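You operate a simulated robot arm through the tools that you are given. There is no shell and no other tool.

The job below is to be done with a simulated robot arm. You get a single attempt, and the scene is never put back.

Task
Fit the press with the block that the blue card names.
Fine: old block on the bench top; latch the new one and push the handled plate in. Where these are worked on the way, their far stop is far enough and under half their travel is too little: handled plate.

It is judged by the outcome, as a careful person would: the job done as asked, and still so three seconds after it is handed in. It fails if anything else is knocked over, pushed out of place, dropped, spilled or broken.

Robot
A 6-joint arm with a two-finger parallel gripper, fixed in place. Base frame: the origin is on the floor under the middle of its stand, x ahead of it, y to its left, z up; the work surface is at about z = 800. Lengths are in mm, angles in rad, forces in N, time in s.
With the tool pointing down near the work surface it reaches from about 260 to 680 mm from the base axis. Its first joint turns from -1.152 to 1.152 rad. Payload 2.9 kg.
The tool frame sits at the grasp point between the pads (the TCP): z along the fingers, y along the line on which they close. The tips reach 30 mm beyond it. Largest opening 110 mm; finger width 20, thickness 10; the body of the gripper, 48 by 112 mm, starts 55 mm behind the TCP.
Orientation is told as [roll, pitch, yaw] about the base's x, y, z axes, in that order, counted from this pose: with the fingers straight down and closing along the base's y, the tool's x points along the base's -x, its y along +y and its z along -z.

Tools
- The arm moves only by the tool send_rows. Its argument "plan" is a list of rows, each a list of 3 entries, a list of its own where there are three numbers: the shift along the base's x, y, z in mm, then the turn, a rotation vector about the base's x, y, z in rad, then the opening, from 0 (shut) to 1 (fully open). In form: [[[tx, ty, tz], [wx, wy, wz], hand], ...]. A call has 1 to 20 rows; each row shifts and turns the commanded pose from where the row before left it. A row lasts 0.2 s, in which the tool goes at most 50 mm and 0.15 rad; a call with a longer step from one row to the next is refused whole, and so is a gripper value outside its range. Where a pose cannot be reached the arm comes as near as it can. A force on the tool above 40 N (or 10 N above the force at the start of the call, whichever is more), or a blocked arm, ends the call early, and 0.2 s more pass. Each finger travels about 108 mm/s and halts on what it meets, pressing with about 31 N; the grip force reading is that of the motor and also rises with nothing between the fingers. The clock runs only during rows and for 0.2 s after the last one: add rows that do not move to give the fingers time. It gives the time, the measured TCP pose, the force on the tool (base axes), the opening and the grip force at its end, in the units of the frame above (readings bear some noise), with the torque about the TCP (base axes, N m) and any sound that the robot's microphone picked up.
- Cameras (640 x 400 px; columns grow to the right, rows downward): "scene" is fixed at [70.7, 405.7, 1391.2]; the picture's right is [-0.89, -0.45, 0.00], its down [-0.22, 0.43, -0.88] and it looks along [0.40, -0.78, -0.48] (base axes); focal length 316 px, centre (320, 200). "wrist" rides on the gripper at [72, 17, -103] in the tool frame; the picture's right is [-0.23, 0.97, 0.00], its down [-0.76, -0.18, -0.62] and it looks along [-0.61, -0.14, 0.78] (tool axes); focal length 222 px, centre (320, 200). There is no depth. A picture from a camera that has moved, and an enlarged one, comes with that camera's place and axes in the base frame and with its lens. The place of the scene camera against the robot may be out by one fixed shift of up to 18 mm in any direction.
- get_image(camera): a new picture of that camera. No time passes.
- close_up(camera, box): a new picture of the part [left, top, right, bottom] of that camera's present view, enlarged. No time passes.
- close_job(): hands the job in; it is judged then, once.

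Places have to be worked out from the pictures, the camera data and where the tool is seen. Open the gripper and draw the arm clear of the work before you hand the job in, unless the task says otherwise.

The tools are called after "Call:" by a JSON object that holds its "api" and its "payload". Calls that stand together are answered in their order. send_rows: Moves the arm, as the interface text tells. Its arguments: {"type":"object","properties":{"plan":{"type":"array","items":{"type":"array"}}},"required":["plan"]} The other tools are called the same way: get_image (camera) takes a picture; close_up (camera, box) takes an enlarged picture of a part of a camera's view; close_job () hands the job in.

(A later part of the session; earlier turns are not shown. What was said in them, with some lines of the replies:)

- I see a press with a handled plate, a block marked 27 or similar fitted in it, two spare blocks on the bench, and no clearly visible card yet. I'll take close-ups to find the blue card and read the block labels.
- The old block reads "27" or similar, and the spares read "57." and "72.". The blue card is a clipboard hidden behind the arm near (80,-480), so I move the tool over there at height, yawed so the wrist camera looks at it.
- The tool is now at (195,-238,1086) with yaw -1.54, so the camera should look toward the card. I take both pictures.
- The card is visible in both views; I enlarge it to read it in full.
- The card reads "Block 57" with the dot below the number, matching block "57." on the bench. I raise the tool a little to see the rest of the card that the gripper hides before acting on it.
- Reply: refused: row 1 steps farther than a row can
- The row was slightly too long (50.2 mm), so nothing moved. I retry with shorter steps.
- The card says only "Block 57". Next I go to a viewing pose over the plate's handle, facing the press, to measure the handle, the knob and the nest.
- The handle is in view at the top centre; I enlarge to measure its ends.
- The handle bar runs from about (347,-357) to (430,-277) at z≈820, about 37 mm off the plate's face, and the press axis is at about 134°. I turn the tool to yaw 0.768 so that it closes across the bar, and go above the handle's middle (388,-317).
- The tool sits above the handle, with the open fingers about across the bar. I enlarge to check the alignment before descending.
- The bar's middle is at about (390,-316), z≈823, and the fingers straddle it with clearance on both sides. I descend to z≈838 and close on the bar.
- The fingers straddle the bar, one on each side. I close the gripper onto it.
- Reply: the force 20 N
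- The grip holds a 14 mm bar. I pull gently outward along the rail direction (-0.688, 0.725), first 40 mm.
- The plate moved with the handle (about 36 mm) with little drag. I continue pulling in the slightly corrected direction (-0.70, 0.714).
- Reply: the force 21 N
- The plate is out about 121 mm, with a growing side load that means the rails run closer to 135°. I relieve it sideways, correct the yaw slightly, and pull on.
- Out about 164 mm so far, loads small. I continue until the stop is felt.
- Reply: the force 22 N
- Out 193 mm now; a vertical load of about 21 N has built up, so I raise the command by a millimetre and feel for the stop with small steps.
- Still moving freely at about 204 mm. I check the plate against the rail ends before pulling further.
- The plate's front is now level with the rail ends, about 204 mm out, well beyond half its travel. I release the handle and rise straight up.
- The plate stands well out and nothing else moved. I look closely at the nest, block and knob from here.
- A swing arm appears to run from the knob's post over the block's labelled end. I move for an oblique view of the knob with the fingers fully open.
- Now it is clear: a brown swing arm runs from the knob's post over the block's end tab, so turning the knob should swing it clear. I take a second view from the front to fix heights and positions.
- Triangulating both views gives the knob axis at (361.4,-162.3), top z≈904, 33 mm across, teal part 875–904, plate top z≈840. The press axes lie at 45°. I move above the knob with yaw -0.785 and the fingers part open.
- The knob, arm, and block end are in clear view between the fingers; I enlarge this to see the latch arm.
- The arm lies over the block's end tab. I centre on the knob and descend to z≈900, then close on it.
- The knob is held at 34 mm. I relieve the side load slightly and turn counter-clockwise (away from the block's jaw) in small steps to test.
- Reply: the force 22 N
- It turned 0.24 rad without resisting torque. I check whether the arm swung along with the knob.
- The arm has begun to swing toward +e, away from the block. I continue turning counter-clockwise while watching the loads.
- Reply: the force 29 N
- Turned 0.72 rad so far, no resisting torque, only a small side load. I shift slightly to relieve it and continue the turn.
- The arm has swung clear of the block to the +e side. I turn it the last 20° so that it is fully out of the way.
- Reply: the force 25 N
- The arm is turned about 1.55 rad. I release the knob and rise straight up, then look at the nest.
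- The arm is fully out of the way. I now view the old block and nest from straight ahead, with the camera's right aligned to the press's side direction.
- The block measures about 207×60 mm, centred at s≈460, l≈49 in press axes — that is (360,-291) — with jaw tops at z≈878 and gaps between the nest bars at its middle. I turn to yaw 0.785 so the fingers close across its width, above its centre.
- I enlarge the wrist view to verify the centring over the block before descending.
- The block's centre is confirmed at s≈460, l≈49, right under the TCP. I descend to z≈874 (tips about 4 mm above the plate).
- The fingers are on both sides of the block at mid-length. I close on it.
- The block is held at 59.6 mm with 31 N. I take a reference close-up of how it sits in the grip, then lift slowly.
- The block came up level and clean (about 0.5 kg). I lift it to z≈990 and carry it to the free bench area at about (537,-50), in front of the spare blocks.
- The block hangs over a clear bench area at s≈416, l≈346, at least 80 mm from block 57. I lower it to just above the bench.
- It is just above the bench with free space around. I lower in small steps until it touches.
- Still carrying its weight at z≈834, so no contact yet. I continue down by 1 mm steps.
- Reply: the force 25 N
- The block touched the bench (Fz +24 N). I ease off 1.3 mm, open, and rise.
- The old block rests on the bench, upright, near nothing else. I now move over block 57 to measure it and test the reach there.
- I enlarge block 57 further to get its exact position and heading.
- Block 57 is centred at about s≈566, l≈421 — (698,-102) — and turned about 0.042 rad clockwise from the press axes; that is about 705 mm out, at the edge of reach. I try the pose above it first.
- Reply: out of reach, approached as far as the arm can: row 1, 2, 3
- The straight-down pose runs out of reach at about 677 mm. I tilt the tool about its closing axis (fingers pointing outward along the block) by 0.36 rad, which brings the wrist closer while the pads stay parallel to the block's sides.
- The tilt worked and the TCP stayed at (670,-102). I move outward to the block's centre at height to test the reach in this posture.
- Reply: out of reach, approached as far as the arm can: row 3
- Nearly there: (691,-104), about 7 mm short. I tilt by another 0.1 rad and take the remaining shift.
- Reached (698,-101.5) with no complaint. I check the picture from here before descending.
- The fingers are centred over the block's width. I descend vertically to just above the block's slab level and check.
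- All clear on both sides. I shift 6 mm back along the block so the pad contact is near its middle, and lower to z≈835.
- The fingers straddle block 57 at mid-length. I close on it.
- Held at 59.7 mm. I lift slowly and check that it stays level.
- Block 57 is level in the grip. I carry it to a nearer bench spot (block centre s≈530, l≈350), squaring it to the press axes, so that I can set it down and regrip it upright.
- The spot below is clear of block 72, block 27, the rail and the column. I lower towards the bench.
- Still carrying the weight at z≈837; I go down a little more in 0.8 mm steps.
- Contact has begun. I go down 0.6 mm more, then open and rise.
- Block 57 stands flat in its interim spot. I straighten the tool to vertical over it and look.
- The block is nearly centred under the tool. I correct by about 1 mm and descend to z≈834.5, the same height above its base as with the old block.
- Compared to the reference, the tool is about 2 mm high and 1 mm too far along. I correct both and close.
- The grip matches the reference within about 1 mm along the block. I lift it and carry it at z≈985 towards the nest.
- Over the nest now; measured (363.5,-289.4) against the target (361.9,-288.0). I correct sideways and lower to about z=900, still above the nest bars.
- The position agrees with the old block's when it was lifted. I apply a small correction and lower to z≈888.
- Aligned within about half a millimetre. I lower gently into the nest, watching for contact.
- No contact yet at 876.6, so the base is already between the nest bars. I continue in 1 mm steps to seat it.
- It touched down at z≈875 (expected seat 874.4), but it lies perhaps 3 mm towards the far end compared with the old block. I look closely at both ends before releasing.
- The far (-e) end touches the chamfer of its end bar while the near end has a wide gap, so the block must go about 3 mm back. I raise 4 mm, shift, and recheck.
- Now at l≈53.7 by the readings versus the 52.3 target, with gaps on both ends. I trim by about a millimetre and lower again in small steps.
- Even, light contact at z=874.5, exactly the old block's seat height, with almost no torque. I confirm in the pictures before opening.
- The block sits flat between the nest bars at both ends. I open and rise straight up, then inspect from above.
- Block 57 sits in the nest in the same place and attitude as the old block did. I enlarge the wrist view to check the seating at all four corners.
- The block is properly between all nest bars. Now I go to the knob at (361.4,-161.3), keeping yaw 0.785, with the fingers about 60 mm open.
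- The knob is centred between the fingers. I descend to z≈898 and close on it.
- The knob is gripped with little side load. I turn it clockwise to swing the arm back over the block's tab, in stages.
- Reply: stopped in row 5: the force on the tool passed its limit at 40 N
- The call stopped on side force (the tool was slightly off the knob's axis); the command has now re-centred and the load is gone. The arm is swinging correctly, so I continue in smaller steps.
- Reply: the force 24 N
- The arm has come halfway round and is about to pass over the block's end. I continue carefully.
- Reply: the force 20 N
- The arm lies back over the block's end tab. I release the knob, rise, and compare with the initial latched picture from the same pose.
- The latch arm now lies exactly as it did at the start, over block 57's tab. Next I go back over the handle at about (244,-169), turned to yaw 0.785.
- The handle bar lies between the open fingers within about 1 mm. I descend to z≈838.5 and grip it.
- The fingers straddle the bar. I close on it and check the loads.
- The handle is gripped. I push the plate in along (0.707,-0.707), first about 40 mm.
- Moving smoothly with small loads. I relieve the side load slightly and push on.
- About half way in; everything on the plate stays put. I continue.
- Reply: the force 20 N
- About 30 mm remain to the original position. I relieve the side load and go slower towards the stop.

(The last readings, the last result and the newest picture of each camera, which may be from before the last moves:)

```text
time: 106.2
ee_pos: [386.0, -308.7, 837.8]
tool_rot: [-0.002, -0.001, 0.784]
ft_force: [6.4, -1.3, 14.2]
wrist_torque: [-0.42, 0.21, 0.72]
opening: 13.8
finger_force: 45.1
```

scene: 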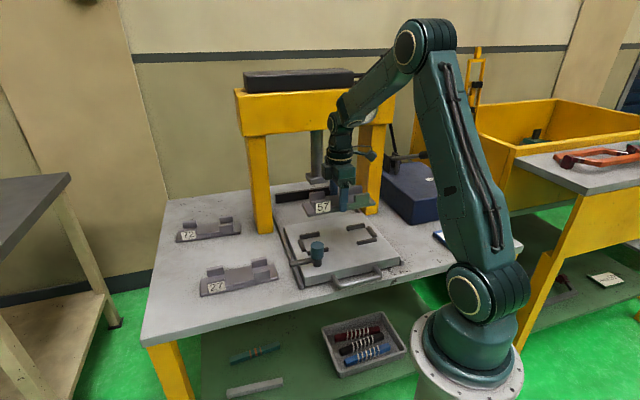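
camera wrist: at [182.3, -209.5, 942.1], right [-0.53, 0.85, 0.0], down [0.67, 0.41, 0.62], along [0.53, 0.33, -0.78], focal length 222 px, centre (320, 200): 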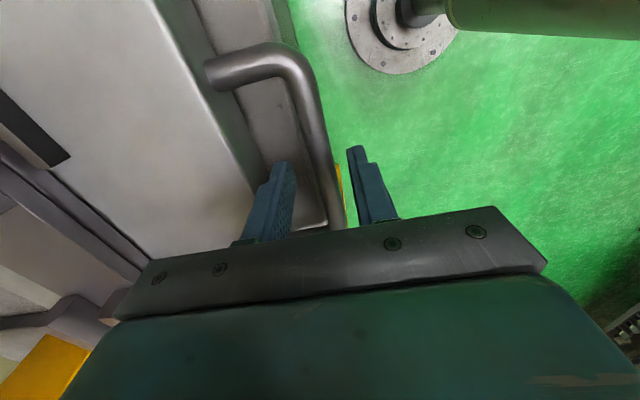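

Nearly home. I push the last millimetres in 1.5 mm steps until the stop pushes back.

Call:
{"api": "send_rows", "payload": {"plan": [[[1.1, -1.1, 0], [0, 0, 0], 0.0], [[1.1, -1.1, 0], [0, 0, 0], 0.0], [[1.1, -1.1, 0], [0, 0, 0], 0.0]]}}

Call:
{"api": "close_up", "payload": {"camera": "scene", "box": [260, 160, 420, 260]}}

```text
time: 107.0
ee_pos: [387.9, -310.9, 836.8]
tool_rot: [0.002, -0.003, 0.785]
ft_force: [1.9, -1.3, 21.5]
wrist_torque: [-0.51, 0.43, 0.63]
opening: 13.9
finger_force: 44.4
```

```text
4.00 times, centred on (340, 210) of scene
camera zoom: at [70.5, 405.9, 1391.1], right [-0.89, -0.45, 0.0], down [-0.22, 0.43, -0.88], along [0.4, -0.78, -0.48], focal length 1265 px, centre (240, 160)
```

zoom: 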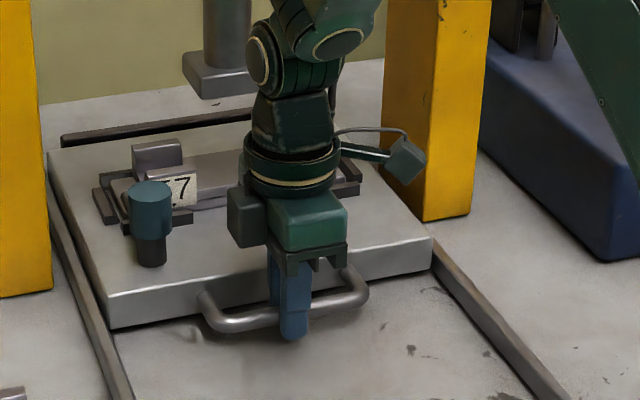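

The plate is back where it was at the start to within a millimetre or so. I push slightly more to make sure that it meets the stop.

Call:
{"api": "send_rows", "payload": {"plan": [[[0.8, -0.8, 0.8], [0, 0, 0], 0.0], [[0.8, -0.8, 0], [0, 0, 0], 0.0], [[0.8, -0.8, 0], [0, 0, 0], 0.0]]}}

```text
time: 107.8
ee_pos: [389.6, -311.5, 837.8]
tool_rot: [0.007, -0.001, 0.784]
ft_force: [-4.6, -0.5, 11.6]
wrist_torque: [0.0, 0.0, 0.72]
opening: 13.8
finger_force: 44.8
```

Call:
{"api": "send_rows", "payload": {"plan": [[[0.8, -0.8, 0], [0, 0, 0], 0.0], [[0.8, -0.8, 0], [0, 0, 0], 0.0]]}}

```text
time: 108.4
ee_pos: [388.0, -312.9, 837.5]
tool_rot: [0.014, 0.0, 0.784]
ft_force: [-20.9, 13.2, 13.0]
wrist_torque: [0.51, 0.03, 0.67]
opening: 13.6
finger_force: 44.5
```

The stop pushes back with about 24 N: the plate is fully in. I ease the command back a millimetre, open, and rise straight up.

Call:
{"api": "send_rows", "payload": {"plan": [[[-0.8, 0.8, 0], [0, 0, 0], 0.0], [[0, 0, 0], [0, 0, 0], 0.15], [[0, 0, 0], [0, 0, 0], 0.3], [[0, 0, 0], [0, 0, 0], 0.33], [[0, 0, 15], [0, 0, 0], 0.33], [[0, 0, 30], [0, 0, 0], 0.33], [[-10, 10, 35], [0, 0, 0], 0.33], [[-20, 20, 35], [0, 0, 0], 0.33], [[0, 0, 0], [0, 0, 0], 0.33]]}}

Call:
{"api": "get_image", "payload": {"camera": "wrist"}}

Call:
{"api": "get_image", "payload": {"camera": "scene"}}

```text
time: 110.4
ee_pos: [360.5, -279.4, 954.3]
tool_rot: [0.003, -0.001, 0.785]
ft_force: [0.1, 0.6, 0.4]
wrist_torque: [-0.02, 0.0, -0.01]
opening: 36.2
finger_force: 0.1
```

```text
taken
camera wrist: at [297.0, -321.1, 1059.1], right [-0.53, 0.85, 0.0], down [0.67, 0.41, 0.62], along [0.53, 0.33, -0.78], focal length 222 px, centre (320, 200)
```

wrist: 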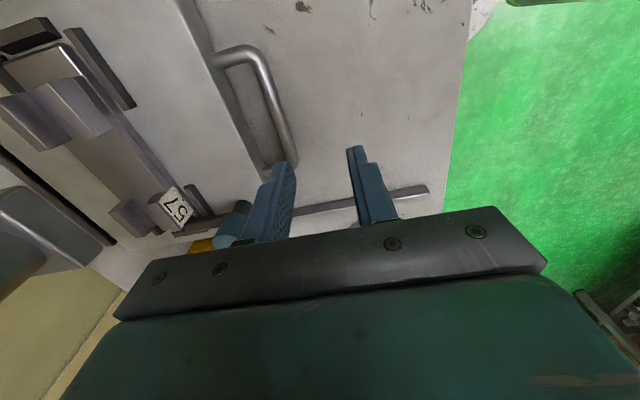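

```text
taken
```

scene: 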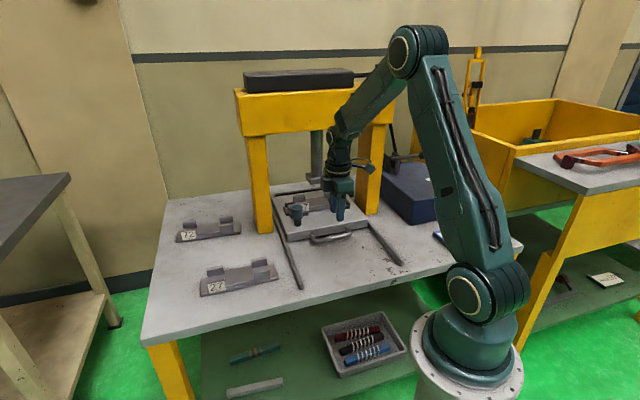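

The plate is in and released. I draw the arm up and clear of the press, open the gripper, and inspect everything.

Call:
{"api": "send_rows", "payload": {"plan": [[[-12, 12, 35], [0, 0, 0], 0.6], [[-5, 25, 35], [0, 0, 0], 1], [[0, 30, 30], [0, 0, 0], 1], [[0, 35, 25], [0, 0, 0], 1], [[0, 40, 0], [0, 0, 0], 1], [[0, 40, 0], [0, 0, 0], 1], [[0, 0, 0], [0, 0, 0], 1], [[0, 0, 0], [0, 0, 0], 1]]}}

Call:
{"api": "get_image", "payload": {"camera": "scene"}}

Call:
{"api": "close_up", "payload": {"camera": "scene", "box": [260, 160, 420, 260]}}

Call:
{"api": "close_up", "payload": {"camera": "scene", "box": [150, 190, 310, 310]}}

```text
time: 112.2
ee_pos: [341.1, -101.3, 1080.1]
tool_rot: [0.003, -0.002, 0.782]
ft_force: [-0.1, 0.1, 0.0]
wrist_torque: [0.01, 0.01, -0.01]
opening: 109.8
finger_force: 0.1
```

```text
taken
```

scene: 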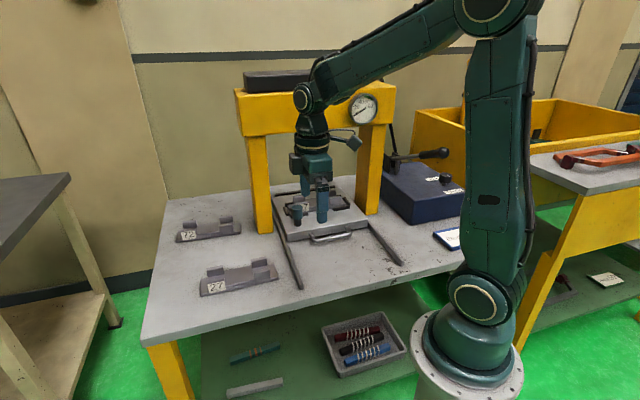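

```text
4.00 times, centred on (340, 210) of scene
camera zoom: at [70.7, 405.7, 1391.2], right [-0.89, -0.45, 0.0], down [-0.22, 0.43, -0.88], along [0.4, -0.78, -0.48], focal length 1265 px, centre (240, 160)
```

zoom: 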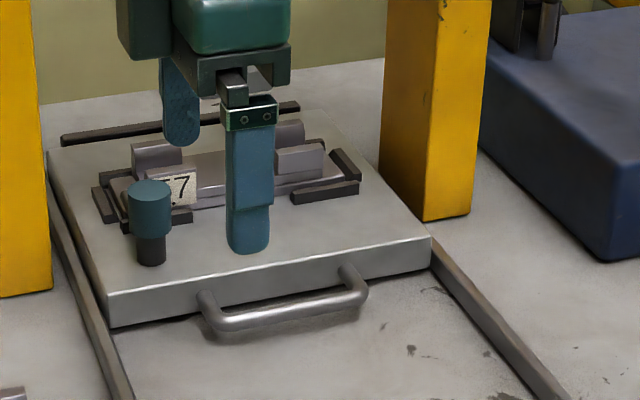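

```text
3.33 times, centred on (230, 250) of scene
camera zoom: at [70.7, 405.7, 1391.2], right [-0.89, -0.45, 0.0], down [-0.22, 0.43, -0.88], along [0.4, -0.78, -0.48], focal length 1054 px, centre (620, 33)
```

zoom: 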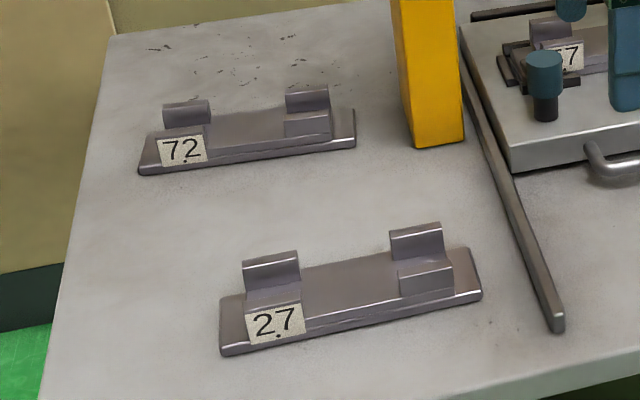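

Everything is in place: 27 and 72 stand on the bench, and the plate is at its stop. I take one last look at the latch from the front to be sure that it stayed closed.

Call:
{"api": "send_rows", "payload": {"plan": [[[5.4, -10.8, -1.8], [0, 0, -0.1425], 1], [[5.4, -10.8, -1.8], [0, 0, -0.1425], 1], [[5.4, -10.8, -1.8], [0, 0, -0.1425], 1], [[5.4, -10.8, -1.8], [0, 0, -0.1425], 1], [[5.4, -10.8, -1.8], [0, 0, -0.1425], 1], [[5.4, -10.8, -1.8], [0, 0, -0.1425], 1], [[5.4, -10.8, -1.8], [0, 0, -0.1425], 1], [[5.4, -10.8, -1.8], [0, 0, -0.1425], 1], [[5.4, -10.8, -1.8], [0, 0, -0.1425], 1], [[5.4, -10.8, -1.8], [0, 0, -0.1425], 1], [[5.0, -11, -1.8], [0, 0, -0.1425], 1], [[0, 0, 0], [0, 0, 0], 1]]}}

Call:
{"api": "get_image", "payload": {"camera": "wrist"}}

Call:
{"api": "close_up", "payload": {"camera": "wrist", "box": [240, 100, 420, 220]}}

```text
time: 114.8
ee_pos: [402.4, -219.3, 1058.1]
tool_rot: [0.004, -0.002, -0.785]
ft_force: [0.4, 0.2, 0.1]
wrist_torque: [0.01, -0.01, -0.03]
opening: 110.0
finger_force: 0.0
```

```text
taken
camera wrist: at [362.7, -158.9, 1162.3], right [0.85, 0.53, 0.0], down [0.41, -0.67, 0.62], along [0.33, -0.53, -0.78], focal length 222 px, centre (320, 200)
```

wrist: 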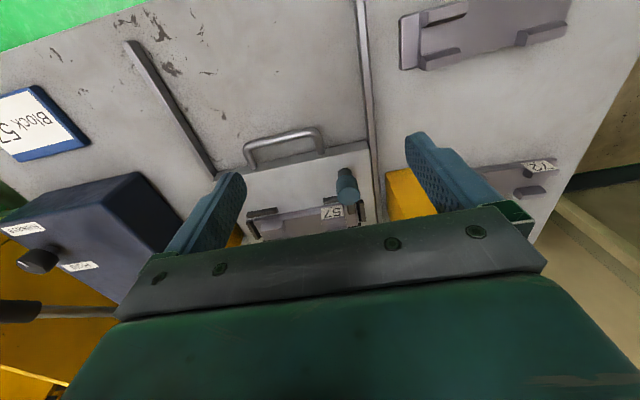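

```text
3.33 times, centred on (330, 160) of wrist
camera zoom: at [362.7, -158.9, 1162.3], right [0.85, 0.53, 0.0], down [0.41, -0.67, 0.62], along [0.33, -0.53, -0.78], focal length 740 px, centre (287, 333)
```

zoom: 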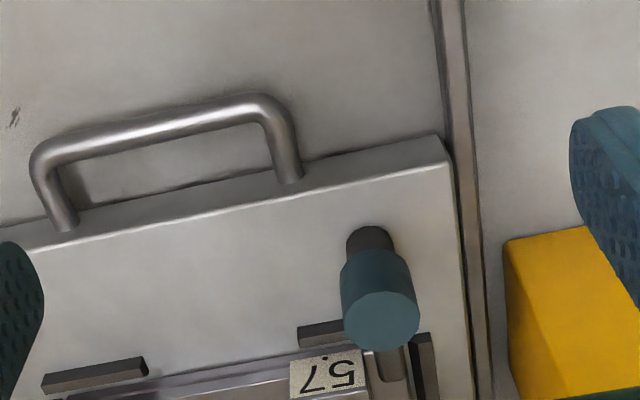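

The latch arm lies over block 57's tab, the plate is at its stop, and the card and everything else are undisturbed. I draw the arm back well clear before handing in.

Call:
{"api": "send_rows", "payload": {"plan": [[[-5, 40, 10], [0, 0, 0], 1], [[-5, 45, 10], [0, 0, 0], 1], [[0, 45, 8], [0, 0, 0], 1], [[0, 20, 0], [0, 0, 0], 1], [[0, 0, 0], [0, 0, 0], 1], [[0, 0, 0], [0, 0, 0], 1]]}}

Call:
{"api": "get_image", "payload": {"camera": "scene"}}

```text
time: 116.2
ee_pos: [392.5, -69.8, 1089.2]
tool_rot: [0.004, -0.002, -0.784]
ft_force: [0.3, -0.1, 0.0]
wrist_torque: [-0.02, -0.02, 0.0]
opening: 110.0
finger_force: 0.0
```

```text
taken
```

scene: 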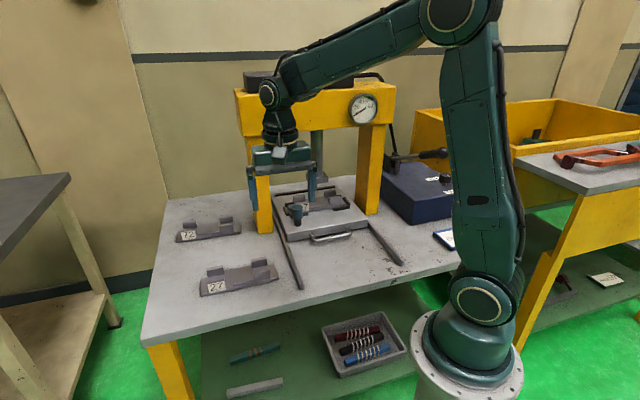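

The final picture shows block 57 latched in the nest, the plate pushed in, the old block 27 on the bench top, and the open gripper clear of the work. I hand the job in.

Call:
{"api": "close_job", "payload": {}}

```text
The job is handed in.
```

The press now holds block 57, the one the blue card names. It is latched, and the handled plate is pushed in to its stop. I have handed the job in, but no verdict has come back.

- **Old block:** block 27 is on the bench top, flat and clear of block 72 and the rail.
- **Plate:** I pulled it out about 204 mm, roughly level with the rail ends, to make the swap. Pushing it back in, I felt the stop push back with about 24 N, and it sits where it was at the start.
- **Latch:** the swing arm lies over block 57's end tab, at the same angle it had over the old block.
- **Seating:** block 57 touched down at the same height as the old one. It lies roughly 1.5 mm further toward the latch end, still between the nest bars.
- **Interim move:** block 57 was too far out to reach with the gripper straight down. I picked it up tilted, set it down once on a nearer bit of bench, and regripped it upright.

The closing pictures show nothing else knocked over or moved. The gripper is open, and the arm is drawn back clear of the press.
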